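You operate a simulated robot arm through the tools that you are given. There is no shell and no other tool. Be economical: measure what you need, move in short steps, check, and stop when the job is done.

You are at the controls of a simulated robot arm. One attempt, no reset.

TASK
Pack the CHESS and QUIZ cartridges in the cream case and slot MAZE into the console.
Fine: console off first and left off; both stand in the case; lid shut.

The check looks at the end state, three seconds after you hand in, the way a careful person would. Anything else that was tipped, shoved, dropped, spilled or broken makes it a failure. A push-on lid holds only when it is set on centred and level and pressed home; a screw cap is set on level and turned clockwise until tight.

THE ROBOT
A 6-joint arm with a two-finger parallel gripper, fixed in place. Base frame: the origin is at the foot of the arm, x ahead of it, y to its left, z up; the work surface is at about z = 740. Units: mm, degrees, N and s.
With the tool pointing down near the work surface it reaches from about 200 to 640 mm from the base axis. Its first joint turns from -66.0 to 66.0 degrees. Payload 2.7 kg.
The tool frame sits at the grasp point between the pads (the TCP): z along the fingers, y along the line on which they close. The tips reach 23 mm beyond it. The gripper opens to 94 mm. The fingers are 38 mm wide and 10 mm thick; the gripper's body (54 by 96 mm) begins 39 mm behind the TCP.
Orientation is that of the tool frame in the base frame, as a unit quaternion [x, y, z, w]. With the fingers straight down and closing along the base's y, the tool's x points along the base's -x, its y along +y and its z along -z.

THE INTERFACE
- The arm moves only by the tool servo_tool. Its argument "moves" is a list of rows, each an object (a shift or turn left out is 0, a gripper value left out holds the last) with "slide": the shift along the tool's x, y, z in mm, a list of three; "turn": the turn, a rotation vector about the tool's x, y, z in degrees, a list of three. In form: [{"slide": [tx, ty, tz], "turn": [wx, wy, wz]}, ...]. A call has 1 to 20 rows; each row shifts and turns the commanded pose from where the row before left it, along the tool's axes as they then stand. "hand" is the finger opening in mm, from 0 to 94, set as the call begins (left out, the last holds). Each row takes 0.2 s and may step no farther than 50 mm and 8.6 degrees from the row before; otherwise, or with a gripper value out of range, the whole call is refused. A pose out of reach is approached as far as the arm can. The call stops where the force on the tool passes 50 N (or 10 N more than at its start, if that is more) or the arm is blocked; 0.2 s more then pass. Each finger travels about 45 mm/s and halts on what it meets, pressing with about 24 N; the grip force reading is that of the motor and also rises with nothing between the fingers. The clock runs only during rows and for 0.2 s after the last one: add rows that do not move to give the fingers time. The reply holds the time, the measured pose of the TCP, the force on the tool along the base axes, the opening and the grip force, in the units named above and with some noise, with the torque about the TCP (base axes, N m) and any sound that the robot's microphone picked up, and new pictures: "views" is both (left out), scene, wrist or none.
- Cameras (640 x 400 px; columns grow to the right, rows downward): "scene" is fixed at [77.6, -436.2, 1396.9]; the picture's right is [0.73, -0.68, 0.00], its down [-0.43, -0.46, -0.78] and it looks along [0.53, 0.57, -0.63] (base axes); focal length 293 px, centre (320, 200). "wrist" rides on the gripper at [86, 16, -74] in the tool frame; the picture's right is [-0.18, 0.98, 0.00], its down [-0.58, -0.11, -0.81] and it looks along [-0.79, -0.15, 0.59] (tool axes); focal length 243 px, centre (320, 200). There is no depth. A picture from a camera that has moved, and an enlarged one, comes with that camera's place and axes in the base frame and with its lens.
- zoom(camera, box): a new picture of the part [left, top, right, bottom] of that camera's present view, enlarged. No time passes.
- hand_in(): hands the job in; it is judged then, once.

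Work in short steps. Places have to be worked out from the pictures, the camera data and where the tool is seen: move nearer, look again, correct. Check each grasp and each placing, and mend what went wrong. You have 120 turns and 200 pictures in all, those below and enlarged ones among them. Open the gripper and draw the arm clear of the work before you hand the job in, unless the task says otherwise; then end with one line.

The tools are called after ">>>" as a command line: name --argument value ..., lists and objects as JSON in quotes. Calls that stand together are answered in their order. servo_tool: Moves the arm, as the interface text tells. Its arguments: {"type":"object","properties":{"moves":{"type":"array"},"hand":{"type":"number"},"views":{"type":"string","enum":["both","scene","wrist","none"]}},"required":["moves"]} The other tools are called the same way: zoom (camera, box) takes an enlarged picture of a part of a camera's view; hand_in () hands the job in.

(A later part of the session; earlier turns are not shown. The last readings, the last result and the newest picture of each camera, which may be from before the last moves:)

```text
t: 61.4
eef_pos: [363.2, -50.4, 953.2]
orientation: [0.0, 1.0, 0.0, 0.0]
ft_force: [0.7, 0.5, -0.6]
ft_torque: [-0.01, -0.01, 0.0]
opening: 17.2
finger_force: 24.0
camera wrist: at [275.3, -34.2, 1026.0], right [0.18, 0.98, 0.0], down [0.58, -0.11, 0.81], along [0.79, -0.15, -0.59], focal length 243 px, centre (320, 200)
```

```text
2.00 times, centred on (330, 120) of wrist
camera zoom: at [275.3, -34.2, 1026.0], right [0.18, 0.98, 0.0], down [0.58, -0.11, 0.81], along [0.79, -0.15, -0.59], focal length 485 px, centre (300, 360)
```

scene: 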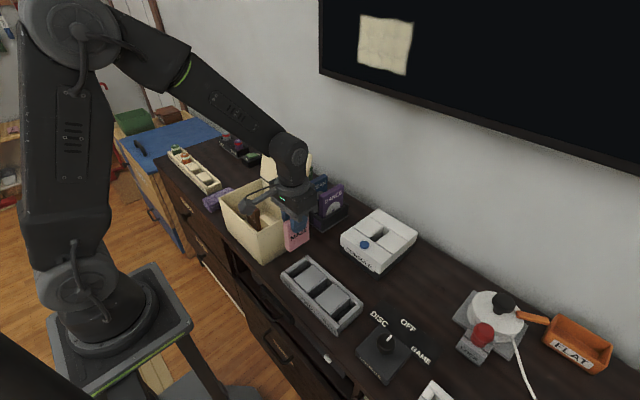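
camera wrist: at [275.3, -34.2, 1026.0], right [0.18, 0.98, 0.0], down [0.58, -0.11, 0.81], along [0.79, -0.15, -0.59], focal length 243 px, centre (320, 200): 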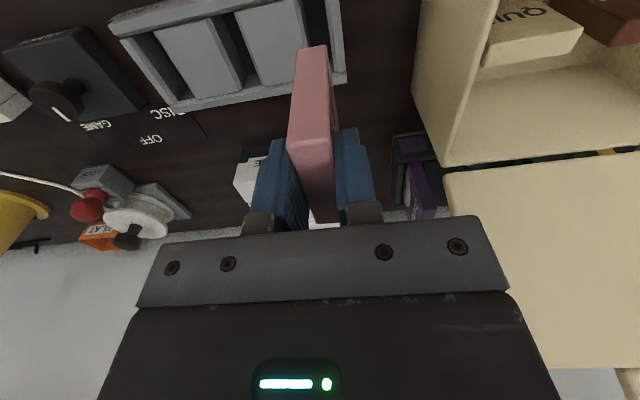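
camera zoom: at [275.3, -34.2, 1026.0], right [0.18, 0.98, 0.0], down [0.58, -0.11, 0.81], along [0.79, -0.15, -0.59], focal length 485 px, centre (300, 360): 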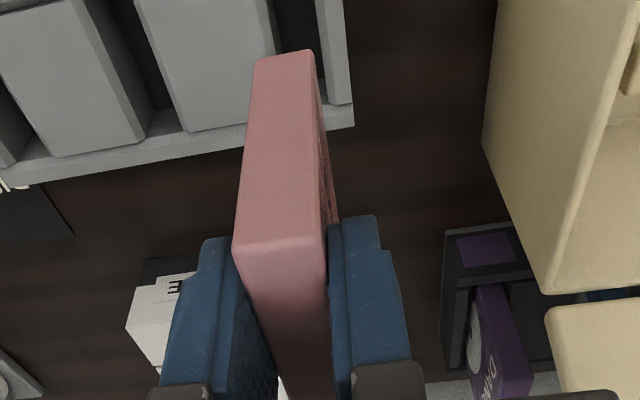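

MAZE is held with its label toward -y, as CHESS was, and its bottom about 75–79 mm below the TCP. I'll travel over the console to hover above the slot.

>>> servo_tool --moves '[{"slide": [0, -40, -5]}, {"slide": [0, -39, 0]}, {"slide": [-44, 0, 0]}, {"slide": [-44, 0, 0]}, {"slide": [-44, 0, 0]}, {"slide": [-44, 0, 0]}, {"slide": [-44, 0, 0]}, {"slide": [0, 0, 0]}, {"slide": [0, 0, 0]}]'

>>> zoom --camera "wrist" --box '[220, 0, 440, 200]'

>>> zoom --camera "scene" --box '[340, 180, 440, 270]'

```text
t: 63.4
eef_pos: [582.0, -129.9, 955.2]
orientation: [0.0, 1.0, 0.0, 0.0]
ft_force: [0.1, -0.6, -0.6]
ft_torque: [0.02, 0.02, 0.02]
opening: 17.4
finger_force: 24.3
camera wrist: at [494.7, -114.9, 1027.4], right [0.18, 0.98, 0.0], down [0.58, -0.11, 0.81], along [0.79, -0.15, -0.59], focal length 243 px, centre (320, 200)
```

scene: 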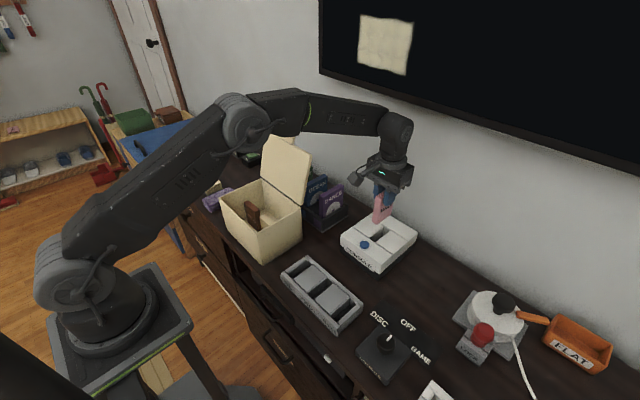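
wrist: 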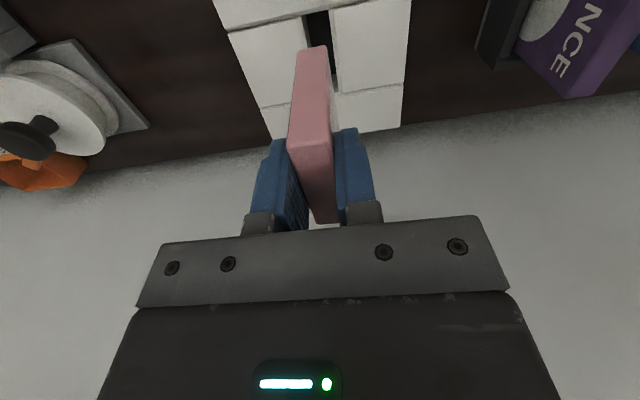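

```text
2.00 times, centred on (330, 100) of wrist
camera zoom: at [494.7, -114.9, 1027.4], right [0.18, 0.98, 0.0], down [0.58, -0.11, 0.81], along [0.79, -0.15, -0.59], focal length 485 px, centre (300, 400)
```

zoom: 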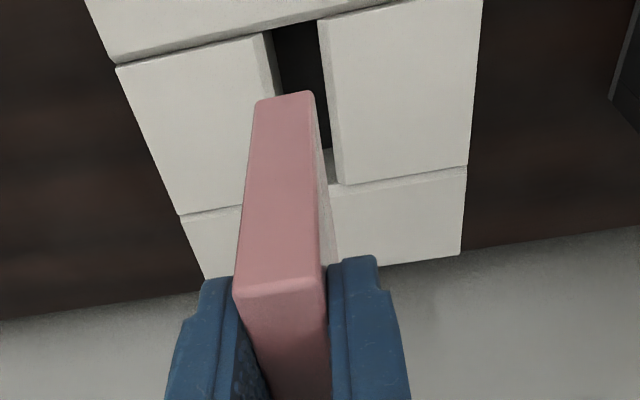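

```text
4.44 times, centred on (390, 225) of scene
camera zoom: at [77.6, -436.2, 1396.9], right [0.73, -0.68, 0.0], down [-0.43, -0.46, -0.78], along [0.53, 0.57, -0.63], focal length 1302 px, centre (9, 89)
```

zoom: 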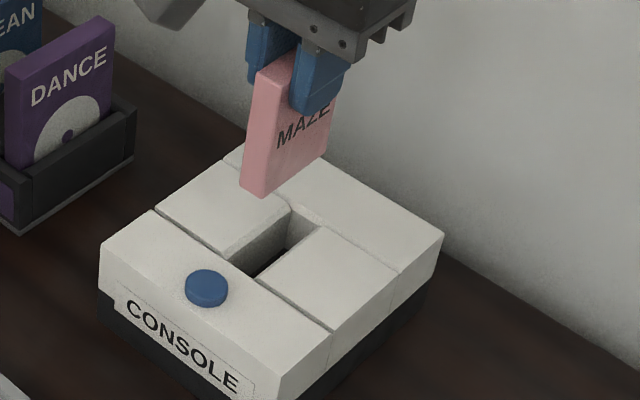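

The slot spans about x 555–618, y -140 to -119, centred at (587, -129.5). MAZE's near edge is at about 553.5, so I'll shift +3 mm in x and descend until MAZE is just above the slot.

>>> servo_tool --moves '[{"slide": [-3, 0, 20]}, {"slide": [0, 0, 20]}, {"slide": [0, 0, 15]}, {"slide": [0, 0, 0]}, {"slide": [0, 0, 0]}]'

>>> zoom --camera "wrist" --box '[240, 0, 400, 145]'

>>> zoom --camera "scene" --box '[350, 190, 430, 262]'

```text
t: 64.6
eef_pos: [583.8, -133.1, 901.5]
orientation: [0.0, 1.0, 0.0, -0.001]
ft_force: [0.1, 0.7, -0.3]
ft_torque: [-0.04, -0.03, 0.02]
opening: 17.1
finger_force: 24.2
camera wrist: at [496.4, -117.2, 974.7], right [0.18, 0.98, 0.0], down [0.58, -0.11, 0.81], along [0.79, -0.15, -0.59], focal length 243 px, centre (320, 200)
```

scene: 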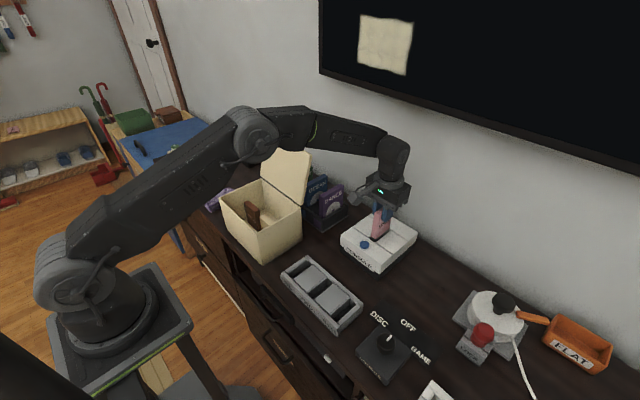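
wrist: 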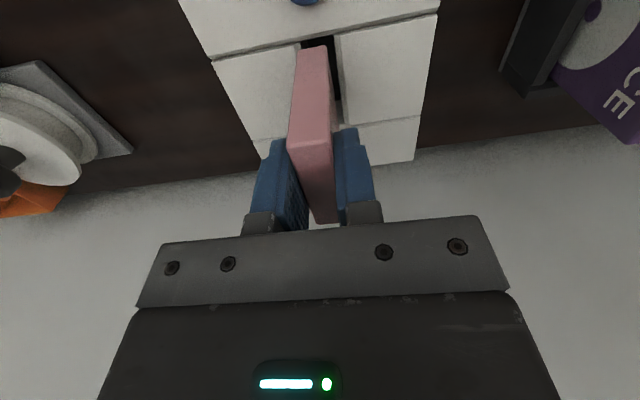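

```text
2.76 times, centred on (320, 72) of wrist
camera zoom: at [496.4, -117.2, 974.7], right [0.18, 0.98, 0.0], down [0.58, -0.11, 0.81], along [0.79, -0.15, -0.59], focal length 669 px, centre (320, 552)
```

zoom: 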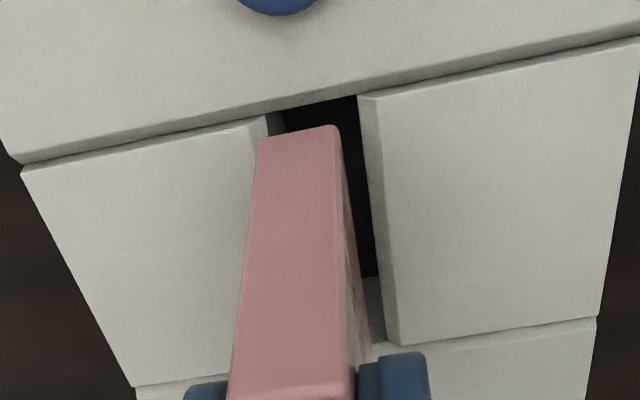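

```text
5.56 times, centred on (390, 226) of scene
camera zoom: at [77.6, -436.2, 1396.9], right [0.73, -0.68, 0.0], down [-0.43, -0.46, -0.78], along [0.53, 0.57, -0.63], focal length 1628 px, centre (-69, 56)
```

zoom: 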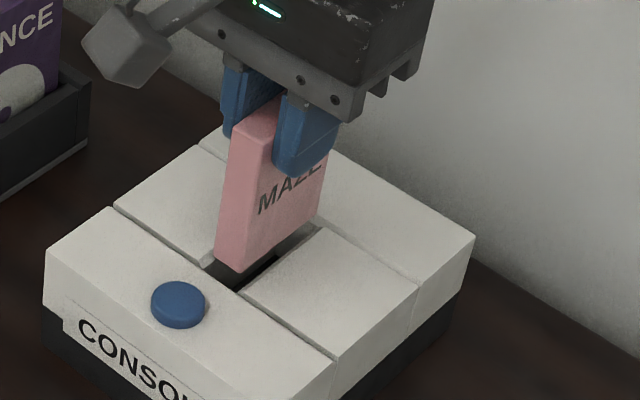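

Measured from this view, MAZE's centre is at y≈-132.8 and the slot's is at -130.1. I'll shift +2.7 in y and +2.5 in x, then recheck.

>>> servo_tool --moves '[{"slide": [-2.5, 2.7, 2]}, {"slide": [0, 0, 0]}, {"slide": [0, 0, 0]}]' --views "wrist"

>>> zoom --camera "wrist" --box '[240, 0, 400, 145]'

```text
t: 65.4
eef_pos: [587.2, -128.6, 901.5]
orientation: [0.0, 1.0, 0.0, -0.001]
ft_force: [0.1, 0.1, -0.4]
ft_torque: [-0.03, 0.02, 0.0]
opening: 17.2
finger_force: 24.4
camera wrist: at [499.7, -113.3, 973.8], right [0.18, 0.98, 0.0], down [0.58, -0.11, 0.81], along [0.79, -0.15, -0.59], focal length 243 px, centre (320, 200)
```

wrist: 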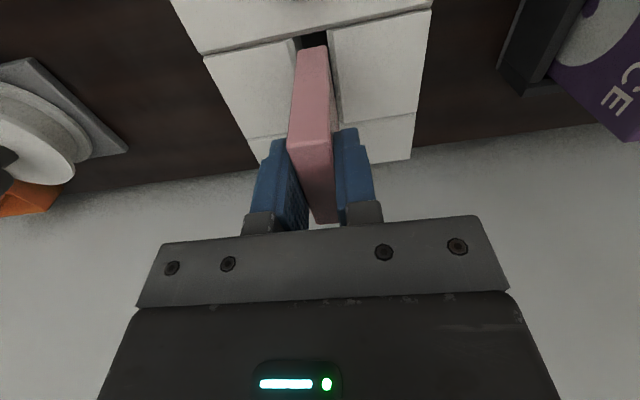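

```text
2.76 times, centred on (320, 72) of wrist
camera zoom: at [499.7, -113.3, 973.8], right [0.18, 0.98, 0.0], down [0.58, -0.11, 0.81], along [0.79, -0.15, -0.59], focal length 669 px, centre (320, 552)
```

zoom: 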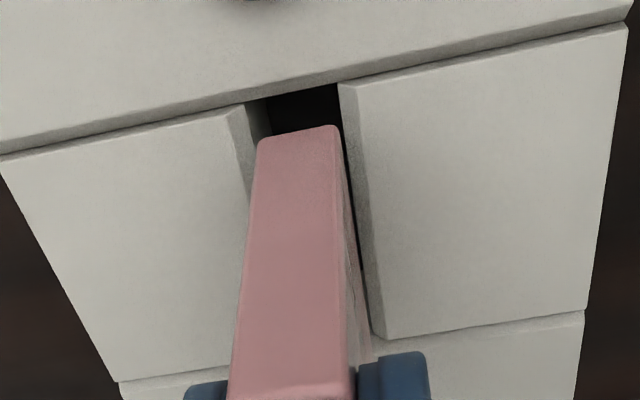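

Now it's within about 1 mm. I'll correct by -0.8 in y and -0.8 in x, and start lowering gently.

>>> servo_tool --moves '[{"slide": [0.8, -0.8, 4]}, {"slide": [0, 0, 4]}, {"slide": [0, 0, 4]}, {"slide": [0, 0, 4]}, {"slide": [0, 0, 0]}]'

>>> zoom --camera "wrist" --box '[240, 0, 400, 145]'

>>> zoom --camera "scene" --box '[350, 190, 430, 262]'

```text
t: 66.6
eef_pos: [585.6, -129.0, 885.0]
orientation: [0.0, 1.0, 0.0, 0.0]
ft_force: [-0.4, -0.3, -0.4]
ft_torque: [-0.01, 0.02, -0.01]
opening: 17.3
finger_force: 24.3
camera wrist: at [499.0, -113.6, 957.8], right [0.18, 0.98, 0.0], down [0.58, -0.11, 0.81], along [0.79, -0.15, -0.59], focal length 243 px, centre (320, 200)
```

scene: 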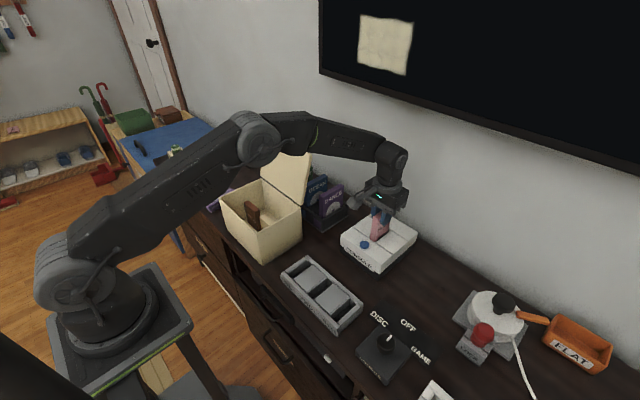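
wrist: 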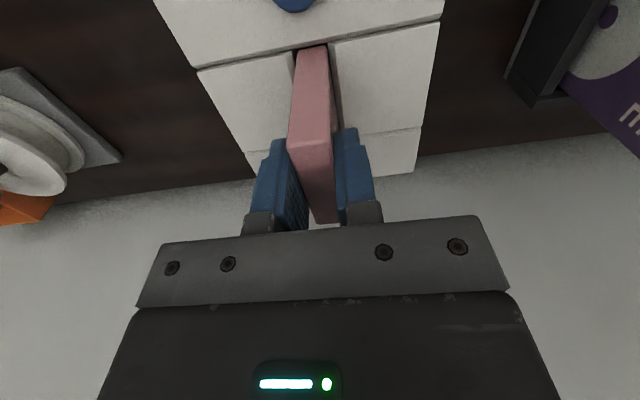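

```text
2.76 times, centred on (320, 72) of wrist
camera zoom: at [499.0, -113.6, 957.8], right [0.18, 0.98, 0.0], down [0.58, -0.11, 0.81], along [0.79, -0.15, -0.59], focal length 669 px, centre (320, 552)
```

zoom: 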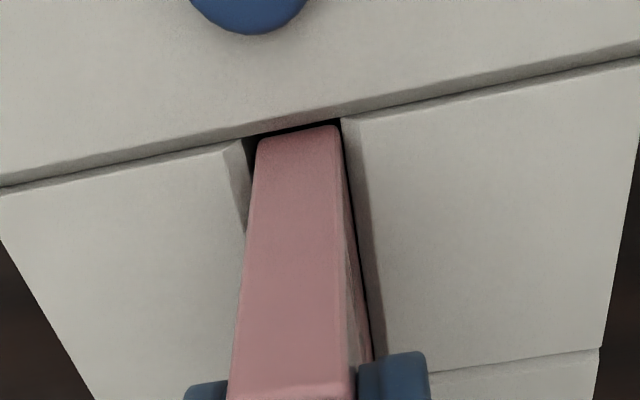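

```text
5.56 times, centred on (390, 226) of scene
camera zoom: at [77.6, -436.2, 1396.9], right [0.73, -0.68, 0.0], down [-0.43, -0.46, -0.78], along [0.53, 0.57, -0.63], focal length 1628 px, centre (-69, 56)
```

zoom: 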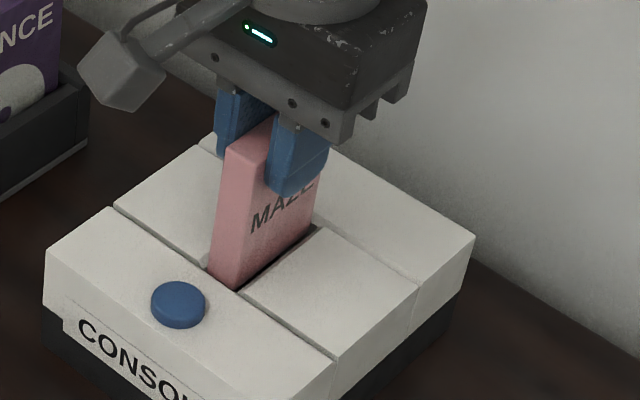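

MAZE is entering the slot and is slightly tight on the +y side. I'll shift -0.7 in y and keep lowering.

>>> servo_tool --moves '[{"slide": [0, -0.7, 0]}, {"slide": [0, 0, 4]}, {"slide": [0, 0, 4]}, {"slide": [0, 0, 4]}, {"slide": [0, 0, 4]}, {"slide": [0, 0, 0]}]'

>>> zoom --camera "wrist" --box '[240, 0, 400, 145]'

```text
t: 68.0
eef_pos: [585.5, -128.3, 869.8]
orientation: [0.0, 1.0, 0.0, 0.0]
ft_force: [0.3, 0.0, -0.1]
ft_torque: [-0.02, 0.01, 0.01]
opening: 17.5
finger_force: 23.7
camera wrist: at [499.1, -113.4, 942.5], right [0.18, 0.98, 0.0], down [0.58, -0.11, 0.81], along [0.79, -0.15, -0.59], focal length 243 px, centre (320, 200)
```

scene: 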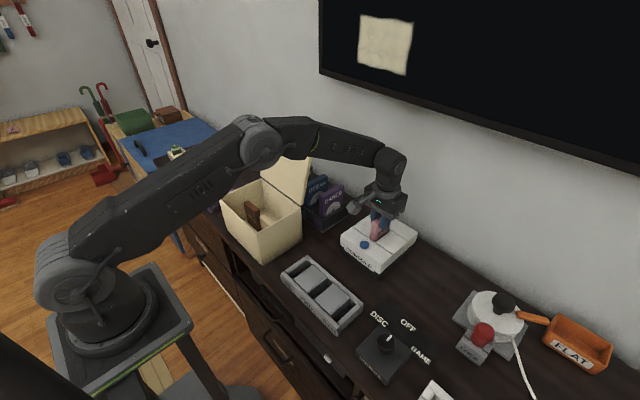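
wrist: 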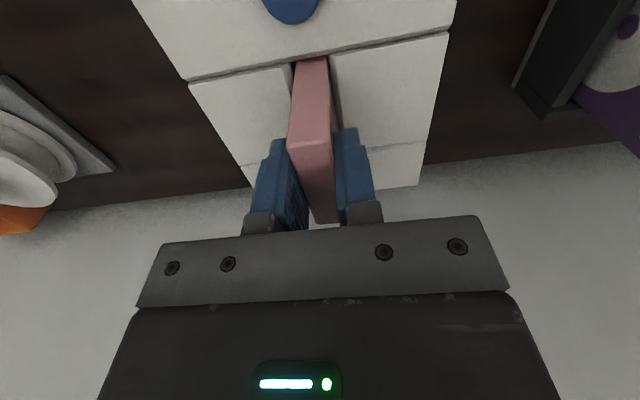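

```text
2.76 times, centred on (320, 72) of wrist
camera zoom: at [499.1, -113.4, 942.5], right [0.18, 0.98, 0.0], down [0.58, -0.11, 0.81], along [0.79, -0.15, -0.59], focal length 669 px, centre (320, 552)
```

zoom: 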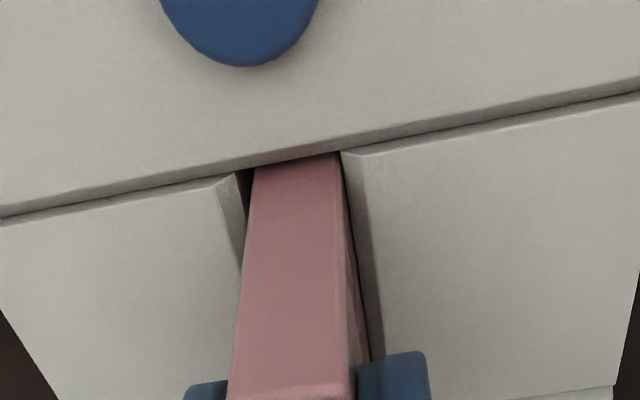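

MAZE is in the slot with no force. I'll lower to the seat, expected at TCP ≈ 849.

>>> servo_tool --moves '[{"slide": [0, -0.7, 4]}, {"slide": [0, 0, 4]}, {"slide": [0, 0, 4]}, {"slide": [0, 0, 3]}, {"slide": [0, 0, 2]}, {"slide": [0, 0, 0]}]'

>>> zoom --camera "scene" --box '[350, 190, 430, 262]'

```text
t: 69.4
eef_pos: [585.8, -129.9, 854.5]
orientation: [0.001, 1.0, 0.0, -0.001]
ft_force: [-0.4, 0.6, -1.4]
ft_torque: [-0.01, 0.02, -0.01]
opening: 17.4
finger_force: 24.2
camera wrist: at [498.9, -114.4, 926.7], right [0.18, 0.98, 0.0], down [0.58, -0.11, 0.81], along [0.79, -0.15, -0.59], focal length 243 px, centre (320, 200)
```

scene: 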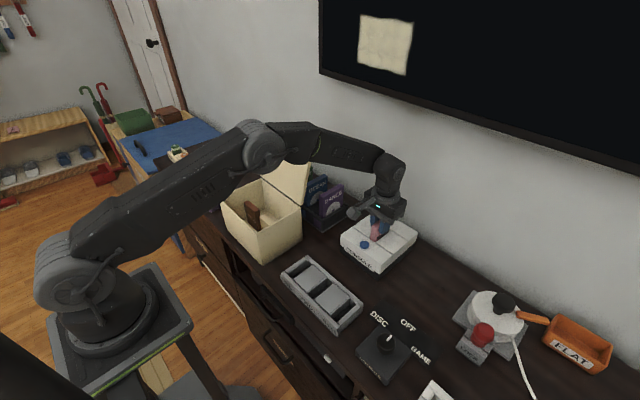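
wrist: 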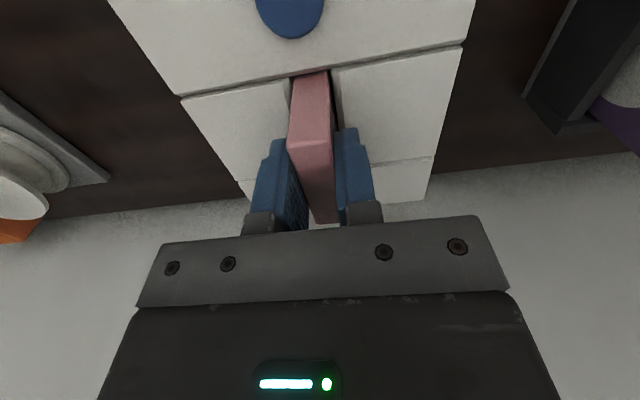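

```text
5.56 times, centred on (390, 226) of scene
camera zoom: at [77.6, -436.2, 1396.9], right [0.73, -0.68, 0.0], down [-0.43, -0.46, -0.78], along [0.53, 0.57, -0.63], focal length 1628 px, centre (-69, 56)
```

zoom: 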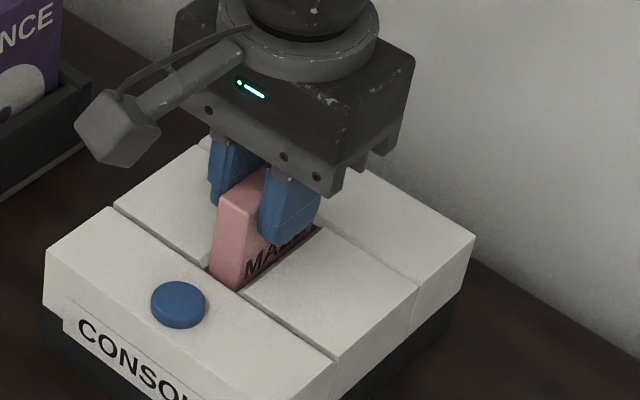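

No contact yet at 854.5, so I'll continue with small steps to the seat.

>>> servo_tool --moves '[{"slide": [0, 0, 2]}, {"slide": [0, 0, 2]}, {"slide": [0, 0, 2]}, {"slide": [0, 0, 0]}]' --views "none"

>>> servo_tool --moves '[{"slide": [0, 0, 1.5]}, {"slide": [0, 0, 1.5]}, {"slide": [0, 0, 0]}]' --views "none"

```text
t: 70.4
eef_pos: [588.4, -130.5, 849.5]
orientation: [0.0, 1.0, -0.001, 0.003]
ft_force: [1.7, -0.2, 23.6]
ft_torque: [0.03, -0.1, 0.01]
opening: 17.5
finger_force: 23.7
```

```text
t: 71.2
eef_pos: [586.5, -131.1, 846.2]
orientation: [-0.001, 1.0, -0.001, 0.003]
ft_force: [3.4, -0.9, 22.1]
ft_torque: [0.04, -0.09, 0.01]
opening: 17.5
finger_force: 23.7
```

Seat contact at 849.5 matches the prediction. I'll ease up slightly, release, and look.

>>> servo_tool --moves '[{"slide": [0, 0, -2]}, {"slide": [0, 0, 0]}]' --views "none"

>>> servo_tool --moves '[{"slide": [0, 0, 0]}, {"slide": [0, 0, 0]}, {"slide": [0, 0, 0]}, {"slide": [0, 0, 0]}]' --hand 50 --views "none"

>>> servo_tool --moves '[{"slide": [0, 0, -20]}, {"slide": [0, 0, -40]}, {"slide": [0, 0, -40]}, {"slide": [20, 0, 0]}, {"slide": [40, 0, 0]}, {"slide": [0, 0, 0]}]'

>>> zoom --camera "scene" --box '[340, 200, 420, 272]'

>>> zoom --camera "wrist" --box '[220, 0, 440, 200]'

```text
t: 71.8
eef_pos: [587.5, -129.3, 846.0]
orientation: [0.0, 1.0, 0.0, 0.002]
ft_force: [5.8, 1.0, 16.1]
ft_torque: [0.04, -0.54, 0.02]
opening: 17.3
finger_force: 23.9
```

```text
t: 72.8
eef_pos: [587.0, -130.2, 845.8]
orientation: [0.0, 1.0, 0.0, 0.0]
ft_force: [0.8, 0.3, 0.0]
ft_torque: [0.0, -0.04, -0.01]
opening: 49.9
finger_force: 0.0
```

```text
t: 74.2
eef_pos: [524.0, -130.2, 948.1]
orientation: [0.001, 1.0, 0.0, -0.001]
ft_force: [0.8, -1.0, 0.8]
ft_torque: [-0.01, -0.01, -0.02]
opening: 50.1
finger_force: 0.0
camera wrist: at [437.6, -113.9, 1021.8], right [0.18, 0.98, 0.0], down [0.58, -0.11, 0.81], along [0.79, -0.15, -0.59], focal length 243 px, centre (320, 200)
```

scene: 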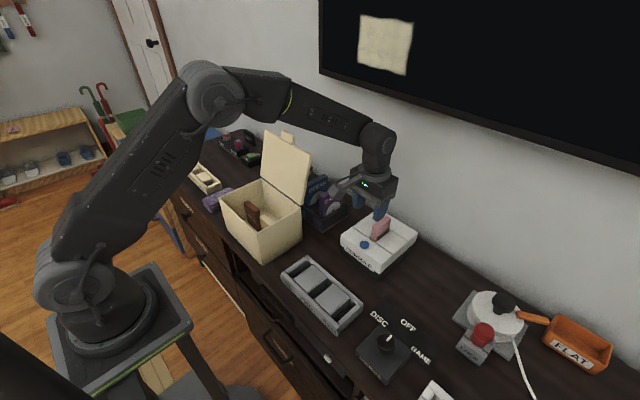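
wrist: 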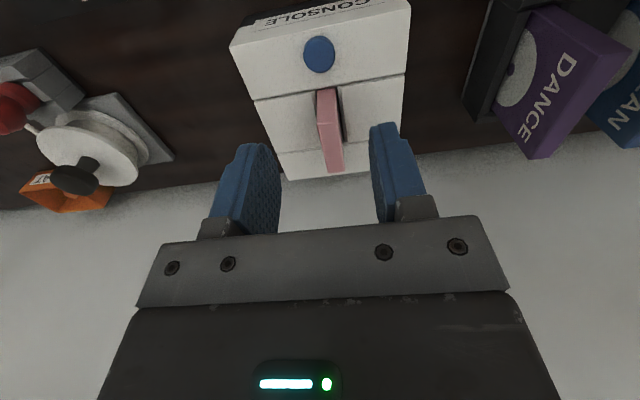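

```text
5.56 times, centred on (380, 236) of scene
camera zoom: at [77.5, -436.2, 1396.9], right [0.73, -0.68, 0.0], down [-0.43, -0.46, -0.78], along [0.53, 0.57, -0.63], focal length 1628 px, centre (-13, 0)
```

zoom: 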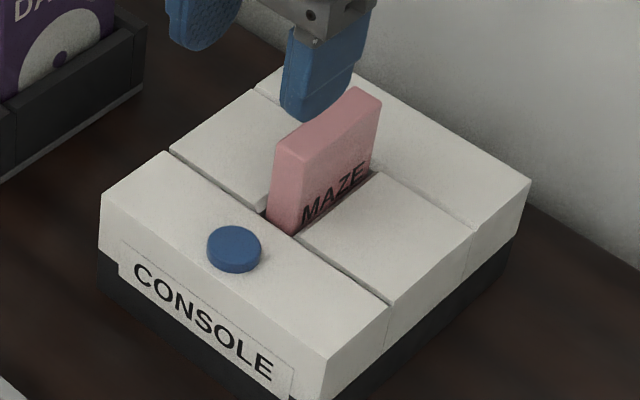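

```text
2.00 times, centred on (330, 100) of wrist
camera zoom: at [437.6, -113.9, 1021.8], right [0.18, 0.98, 0.0], down [0.58, -0.11, 0.81], along [0.79, -0.15, -0.59], focal length 485 px, centre (300, 400)
```

zoom: 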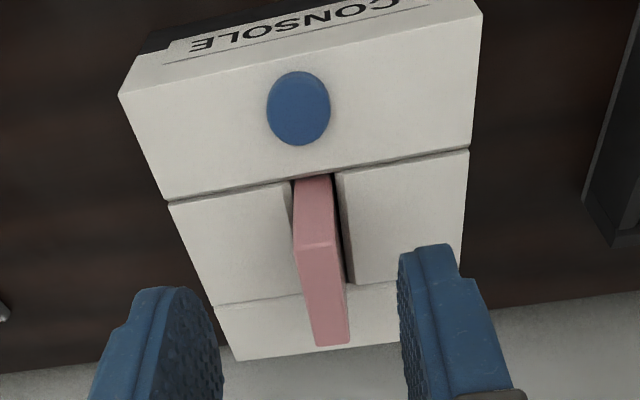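

MAZE is seated just as CHESS was, and the console stays dark. Next is the lid: its top edge is at about x 497, z 1021, with a tab at about y 140, z 1045. I'll rise, rotate -90° so the fingers close along x, and look at the lid.

>>> servo_tool --moves '[{"slide": [30, 0, -40]}, {"slide": [30, 0, -40]}, {"slide": [0, 0, -40]}, {"slide": [0, 0, -40]}, {"slide": [0, 0, 0]}]' --views "none"

>>> servo_tool --moves '[{"turn": [0, 0, -8.5]}, {"turn": [0, 0, -8.5]}, {"turn": [0, 0, -8.5]}, {"turn": [0, 0, -8.5]}, {"turn": [0, 0, -8.5]}, {"turn": [0, 0, -8.5]}, {"turn": [0, 0, -8.5]}, {"turn": [0, 0, -8.5]}, {"turn": [0, 0, -8.5]}, {"turn": [0, 0, -8.5]}, {"turn": [0, 0, -5]}, {"slide": [-40, 0, 0]}, {"slide": [-40, 0, 0]}, {"slide": [0, 0, 0]}]' --hand 60

>>> zoom --camera "scene" --box '[200, 110, 340, 270]'

```text
t: 75.4
eef_pos: [467.1, -131.2, 1108.5]
orientation: [0.0, 1.0, 0.0, 0.0]
ft_force: [0.0, -0.4, -0.5]
ft_torque: [0.0, 0.0, -0.03]
opening: 50.1
finger_force: 0.2
```

```text
t: 78.4
eef_pos: [464.6, -47.2, 1107.9]
orientation: [-0.707, 0.707, 0.0, 0.001]
ft_force: [0.8, -0.6, -0.3]
ft_torque: [0.01, -0.01, -0.01]
opening: 59.8
finger_force: 0.1
camera wrist: at [448.0, -134.0, 1180.8], right [-0.98, 0.18, 0.0], down [0.11, 0.58, 0.81], along [0.15, 0.79, -0.59], focal length 243 px, centre (320, 200)
```

scene: 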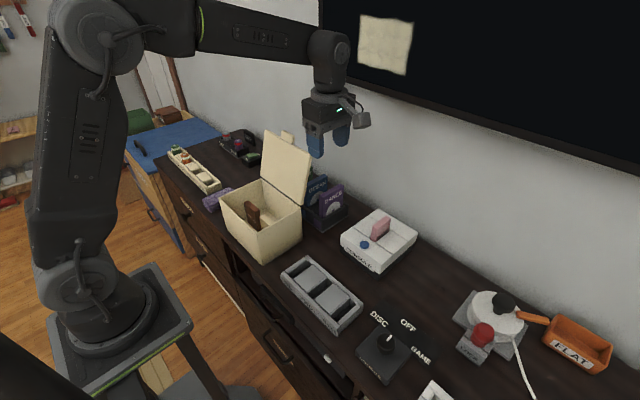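
wrist: 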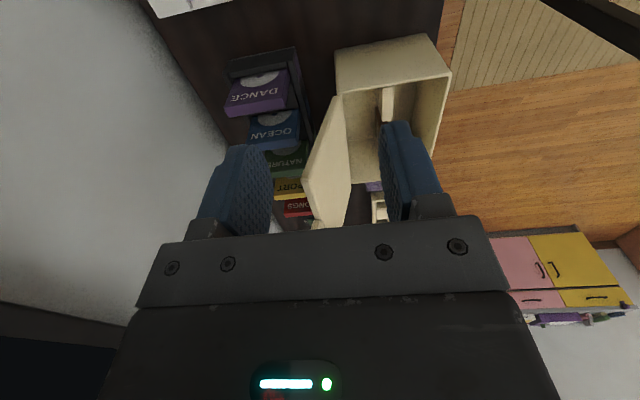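

```text
2.50 times, centred on (270, 190) of scene
camera zoom: at [77.6, -436.2, 1396.9], right [0.73, -0.68, 0.0], down [-0.43, -0.46, -0.78], along [0.53, 0.57, -0.63], focal length 733 px, centre (445, 225)
```

zoom: 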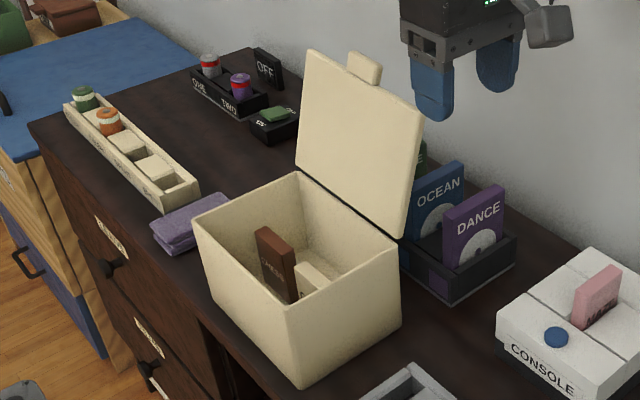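

The lid's near top corner is confirmed at (498, 45, 1023). I'll move over the tab at (498, 140), still above it.

>>> servo_tool --moves '[{"slide": [-40, -17, 0]}, {"slide": [-45, -16, 0]}, {"slide": [-48, 0, 0]}, {"slide": [-48, 0, 0]}, {"slide": [0, 0, 0]}]'

>>> zoom --camera "scene" --box '[220, 60, 360, 200]'

>>> zoom --camera "wrist" --box '[160, 0, 480, 220]'

```text
t: 79.6
eef_pos: [496.6, 129.1, 1106.3]
orientation: [-0.706, 0.708, 0.001, 0.0]
ft_force: [-0.1, 0.0, -0.2]
ft_torque: [0.02, 0.01, 0.03]
opening: 59.7
finger_force: 0.0
camera wrist: at [479.8, 41.9, 1179.0], right [-0.98, 0.18, 0.0], down [0.11, 0.58, 0.81], along [0.15, 0.79, -0.59], focal length 243 px, centre (320, 200)
```

scene: 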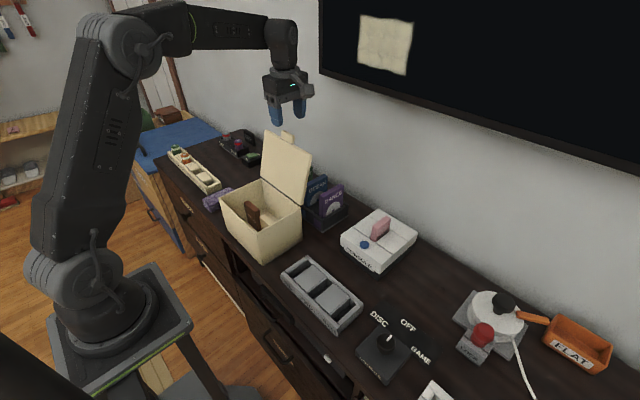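
wrist: 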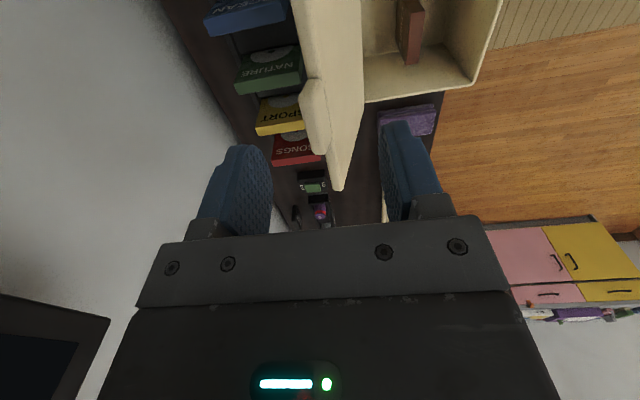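

```text
2.86 times, centred on (290, 130) of scene
camera zoom: at [77.6, -436.2, 1396.9], right [0.73, -0.68, 0.0], down [-0.43, -0.46, -0.78], along [0.53, 0.57, -0.63], focal length 837 px, centre (406, 400)
```

zoom: 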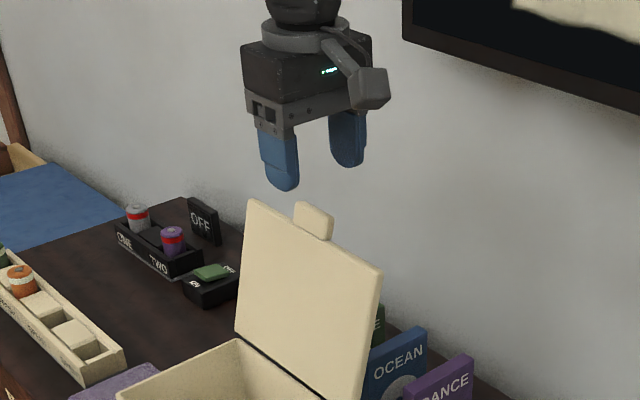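

```text
1.82 times, centred on (320, 110) of wrist
camera zoom: at [479.8, 41.9, 1179.0], right [-0.98, 0.18, 0.0], down [0.11, 0.58, 0.81], along [0.15, 0.79, -0.59], focal length 441 px, centre (320, 364)
```

zoom: 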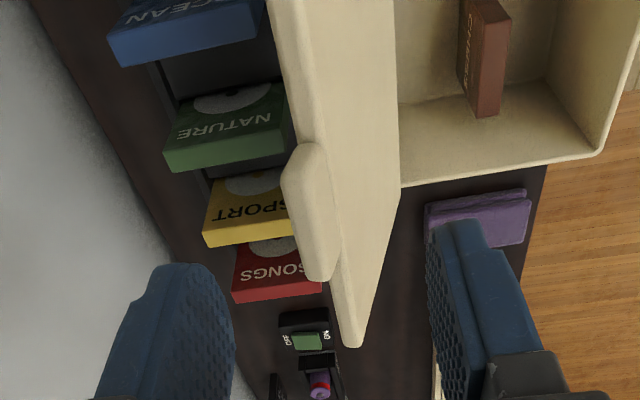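

The lid edge and tab (about y 137, x 500) lie between the fingers. I'll lower to straddle the tab.

>>> servo_tool --moves '[{"slide": [-6, -3, 25]}, {"slide": [0, 0, 25]}, {"slide": [0, 0, 22]}, {"slide": [0, 0, 0]}]'

>>> zoom --camera "scene" --box '[220, 80, 360, 220]'

>>> zoom --camera "wrist" --box '[160, 0, 480, 220]'

```text
t: 80.6
eef_pos: [500.6, 136.1, 1033.4]
orientation: [0.708, -0.707, 0.0, 0.0]
ft_force: [-0.6, 0.2, 0.3]
ft_torque: [-0.02, -0.02, 0.01]
opening: 60.3
finger_force: 0.1
camera wrist: at [484.1, 48.5, 1106.6], right [-0.98, 0.18, 0.0], down [0.11, 0.58, 0.81], along [0.15, 0.79, -0.59], focal length 243 px, centre (320, 200)
```

scene: 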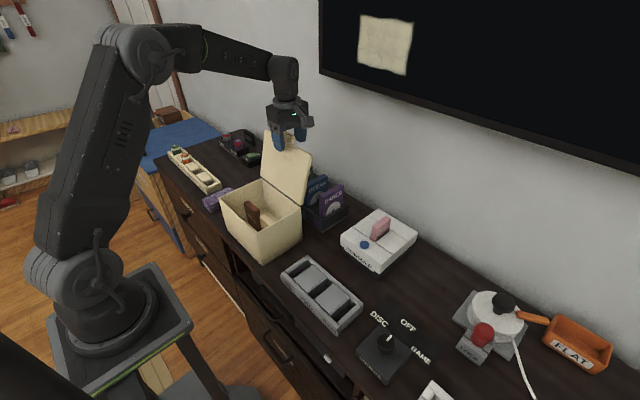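
wrist: 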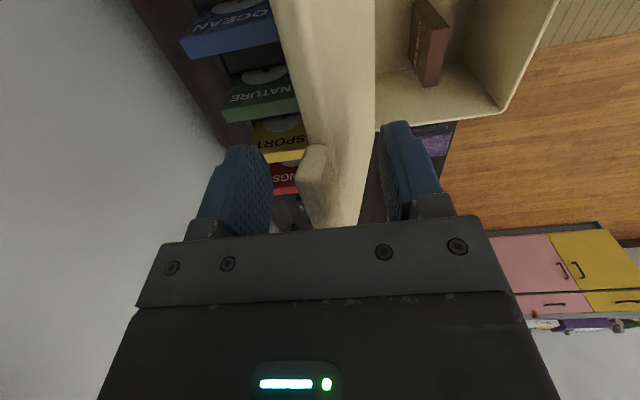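

```text
2.86 times, centred on (290, 150) of scene
camera zoom: at [77.6, -436.2, 1396.9], right [0.73, -0.68, 0.0], down [-0.43, -0.46, -0.78], along [0.53, 0.57, -0.63], focal length 837 px, centre (406, 343)
```

zoom: 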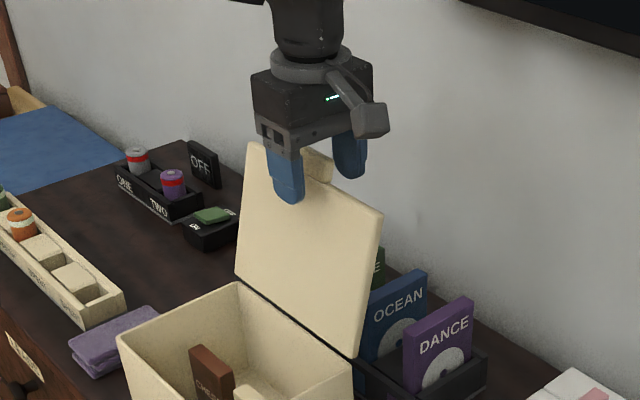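

```text
1.82 times, centred on (320, 110) of wrist
camera zoom: at [484.1, 48.5, 1106.6], right [-0.98, 0.18, 0.0], down [0.11, 0.58, 0.81], along [0.15, 0.79, -0.59], focal length 441 px, centre (320, 364)
```

zoom: 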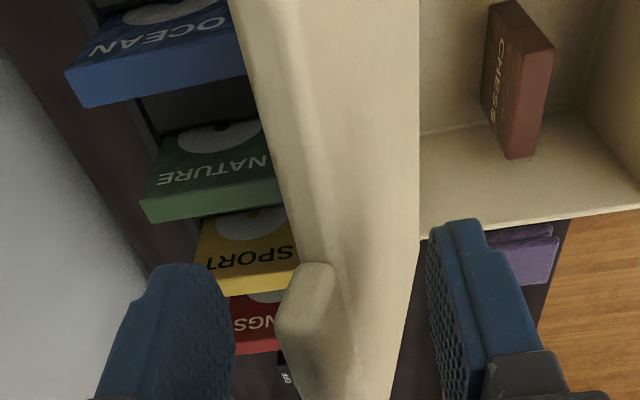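

The tab and lid edge are straddled. I'll push slowly toward -x, watching force and lid motion.

>>> servo_tool --moves '[{"slide": [0, 8, 0]}, {"slide": [0, 8, 0]}, {"slide": [0, 8, 0]}, {"slide": [0, 8, 0]}, {"slide": [0, 8, 0]}, {"slide": [0, 0, 0]}]'

>>> zoom --camera "scene" --box '[220, 80, 360, 220]'

```text
t: 82.0
eef_pos: [462.1, 137.5, 1034.7]
orientation: [0.707, -0.707, -0.001, -0.001]
ft_force: [-0.5, -1.0, 0.5]
ft_torque: [-0.01, -0.02, -0.01]
opening: 59.8
finger_force: 0.1
camera wrist: at [445.5, 50.4, 1107.3], right [-0.98, 0.18, 0.0], down [0.11, 0.58, 0.81], along [0.15, 0.79, -0.59], focal length 243 px, centre (320, 200)
```

scene: 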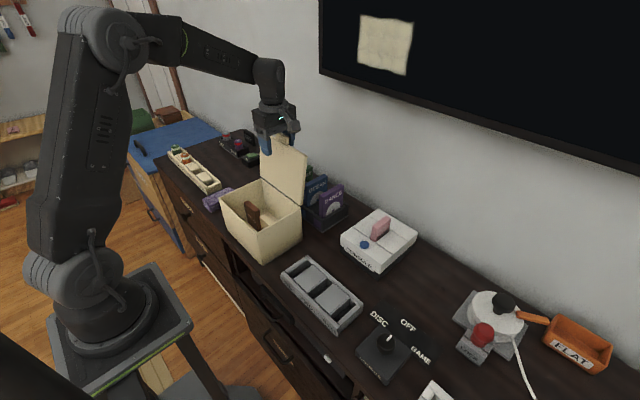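
wrist: 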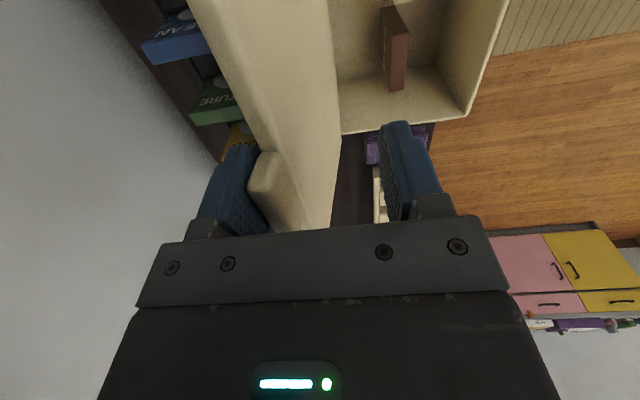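

```text
2.86 times, centred on (290, 150) of scene
camera zoom: at [77.6, -436.2, 1396.9], right [0.73, -0.68, 0.0], down [-0.43, -0.46, -0.78], along [0.53, 0.57, -0.63], focal length 837 px, centre (406, 343)
```

zoom: 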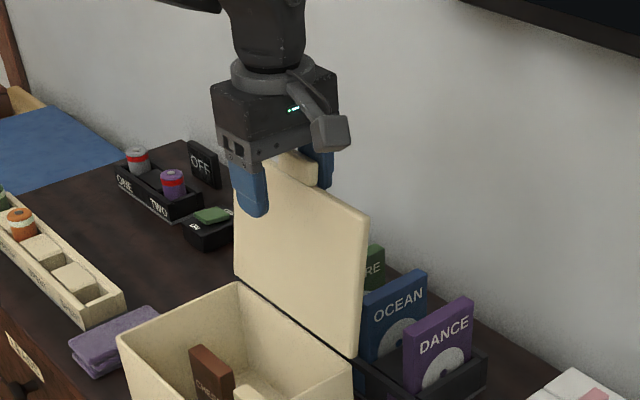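

The lid follows the rear finger with almost no force. I'll narrow the straddle to limit free swing and continue past vertical.

>>> servo_tool --moves '[{"slide": [0, 0, 0]}, {"slide": [0, 8, 0]}, {"slide": [0, 8, 0]}, {"slide": [0, 8, 0]}, {"slide": [0, 8, 0]}, {"slide": [0, 8, 0]}, {"slide": [0, 0, 0]}]' --hand 44

>>> zoom --camera "scene" --box '[220, 80, 360, 220]'

```text
t: 83.6
eef_pos: [422.5, 136.6, 1033.3]
orientation: [0.707, -0.707, 0.0, 0.0]
ft_force: [0.0, 1.0, -0.8]
ft_torque: [-0.02, 0.01, 0.0]
opening: 44.3
finger_force: 0.4
camera wrist: at [405.5, 49.7, 1106.4], right [-0.98, 0.18, 0.0], down [0.11, 0.58, 0.81], along [0.15, 0.79, -0.59], focal length 243 px, centre (320, 200)
```

scene: 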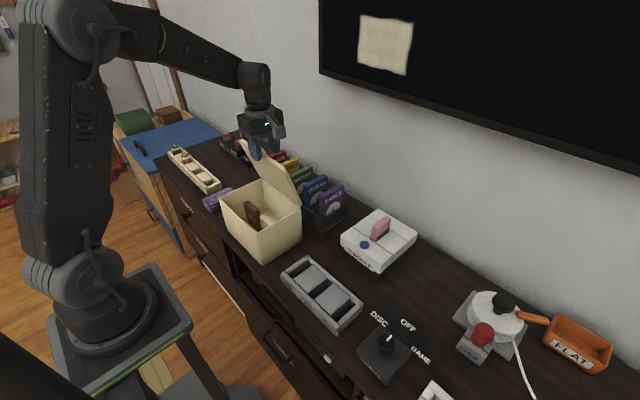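
wrist: 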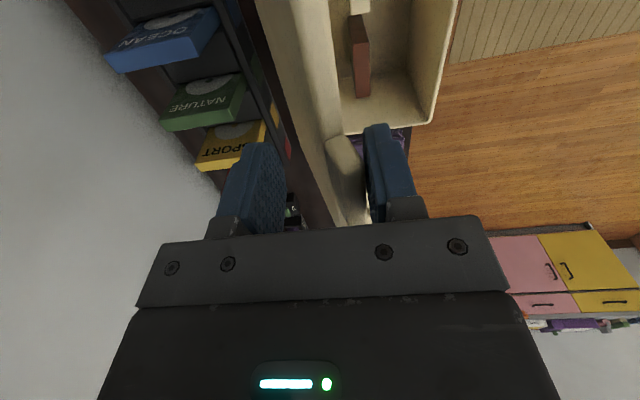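

```text
2.86 times, centred on (290, 150) of scene
camera zoom: at [77.5, -436.2, 1396.9], right [0.73, -0.68, 0.0], down [-0.43, -0.46, -0.78], along [0.53, 0.57, -0.63], focal length 837 px, centre (406, 343)
```

zoom: 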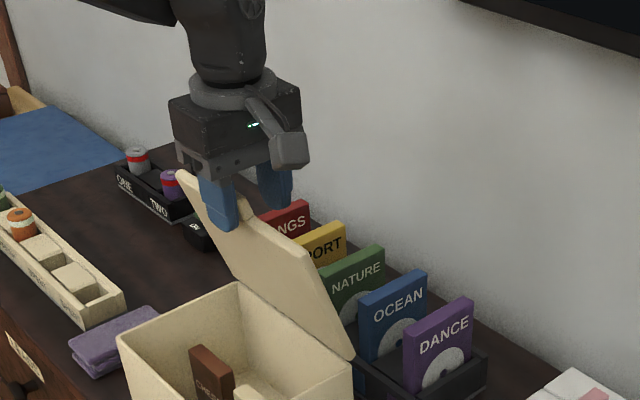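

The lid is now past vertical and resting on the front finger, so gravity drives it. I'll widen the fingers while holding the front one in place, so I can lower the lid under control along its arc.

>>> servo_tool --moves '[{"slide": [0, -8, 0]}, {"slide": [0, -8, 0]}, {"slide": [0, -8, 0]}, {"slide": [0, 0, 0]}]' --hand 92 --views "wrist"

>>> servo_tool --moves '[{"slide": [0, 8, 2]}, {"slide": [0, 8, 3]}, {"slide": [0, 8, 4]}, {"slide": [0, 8, 5]}, {"slide": [0, 0, 0]}]'

>>> zoom --camera "scene" --box '[200, 90, 340, 230]'

```text
t: 84.6
eef_pos: [445.1, 135.0, 1035.2]
orientation: [-0.707, 0.707, 0.0, 0.001]
ft_force: [-0.4, -0.4, -0.5]
ft_torque: [0.02, 0.01, -0.02]
opening: 92.4
finger_force: 0.1
camera wrist: at [429.2, 48.3, 1106.6], right [-0.98, 0.18, 0.0], down [0.11, 0.58, 0.81], along [0.15, 0.79, -0.59], focal length 243 px, centre (320, 200)
```

wrist: 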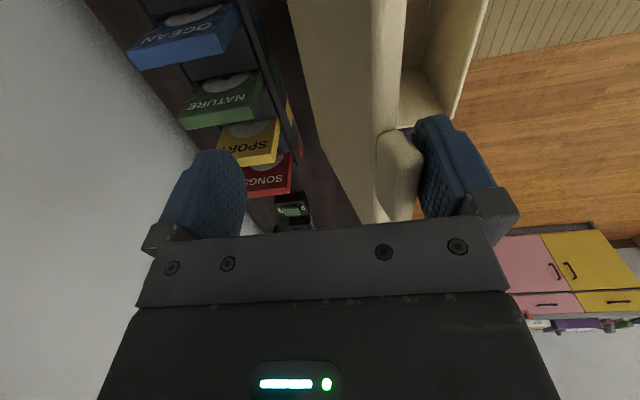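

```text
t: 85.8
eef_pos: [412.7, 135.0, 1020.4]
orientation: [-0.707, 0.708, 0.0, 0.001]
ft_force: [-0.3, -0.7, -0.1]
ft_torque: [0.0, -0.01, 0.0]
opening: 92.4
finger_force: 0.3
camera wrist: at [395.7, 49.0, 1093.2], right [-0.98, 0.18, 0.0], down [0.11, 0.58, 0.81], along [0.15, 0.79, -0.59], focal length 243 px, centre (320, 200)
```

scene: 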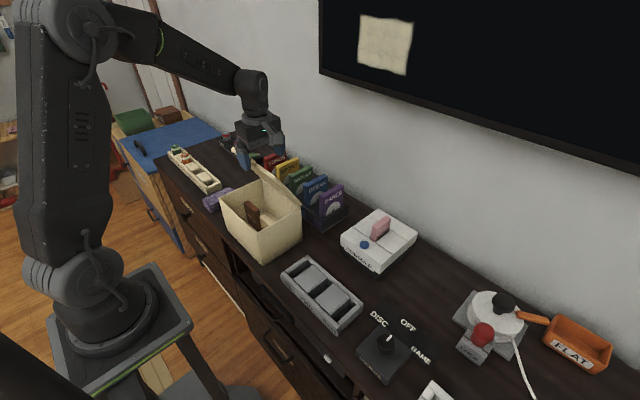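
wrist: 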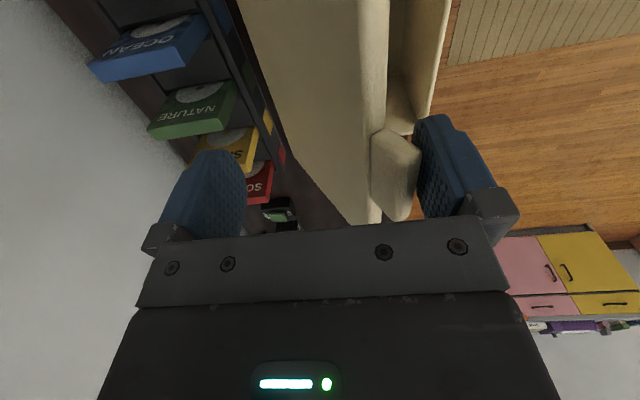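

```text
2.86 times, centred on (270, 160) of scene
camera zoom: at [77.5, -436.2, 1396.9], right [0.73, -0.68, 0.0], down [-0.43, -0.46, -0.78], along [0.53, 0.57, -0.63], focal length 837 px, centre (463, 314)
```

zoom: 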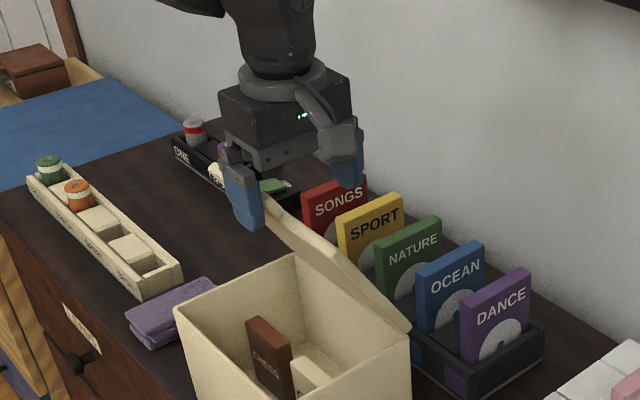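

The lid is following under control. I'll continue along the arc to about 30°.

>>> servo_tool --moves '[{"slide": [0, 8, 3]}, {"slide": [0, 8, 4]}, {"slide": [0, 8, 5]}, {"slide": [0, 8, 6]}, {"slide": [0, 7, 6]}, {"slide": [0, 7, 6]}, {"slide": [0, 0, 0]}]'

>>> zoom --camera "scene" --box '[200, 90, 340, 230]'

```text
t: 87.4
eef_pos: [368.2, 136.0, 988.0]
orientation: [0.707, -0.707, -0.001, 0.001]
ft_force: [0.1, 0.8, -0.7]
ft_torque: [0.0, 0.0, 0.0]
opening: 91.9
finger_force: 0.5
camera wrist: at [351.6, 49.4, 1062.0], right [-0.98, 0.18, 0.0], down [0.11, 0.58, 0.81], along [0.15, 0.79, -0.59], focal length 243 px, centre (320, 200)
```

scene: 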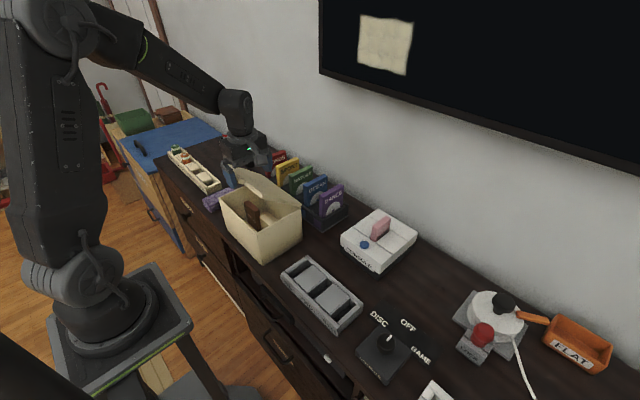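
wrist: 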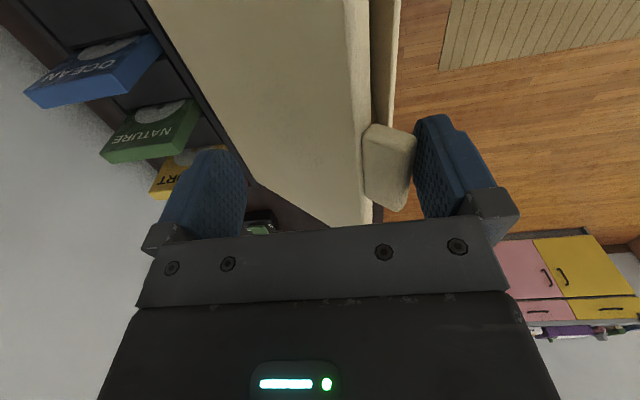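

```text
2.86 times, centred on (270, 160) of scene
camera zoom: at [77.5, -436.2, 1396.9], right [0.73, -0.68, 0.0], down [-0.43, -0.46, -0.78], along [0.53, 0.57, -0.63], focal length 837 px, centre (463, 314)
```

zoom: 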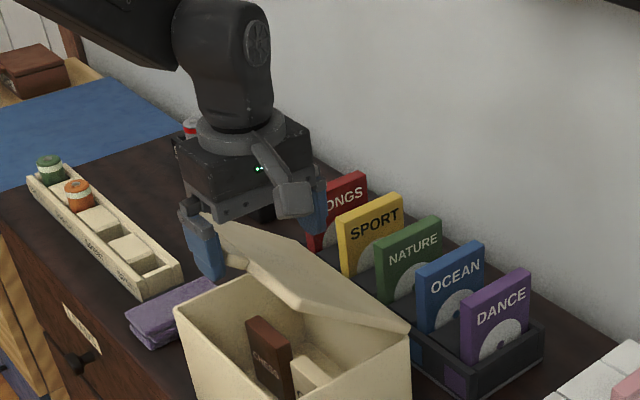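

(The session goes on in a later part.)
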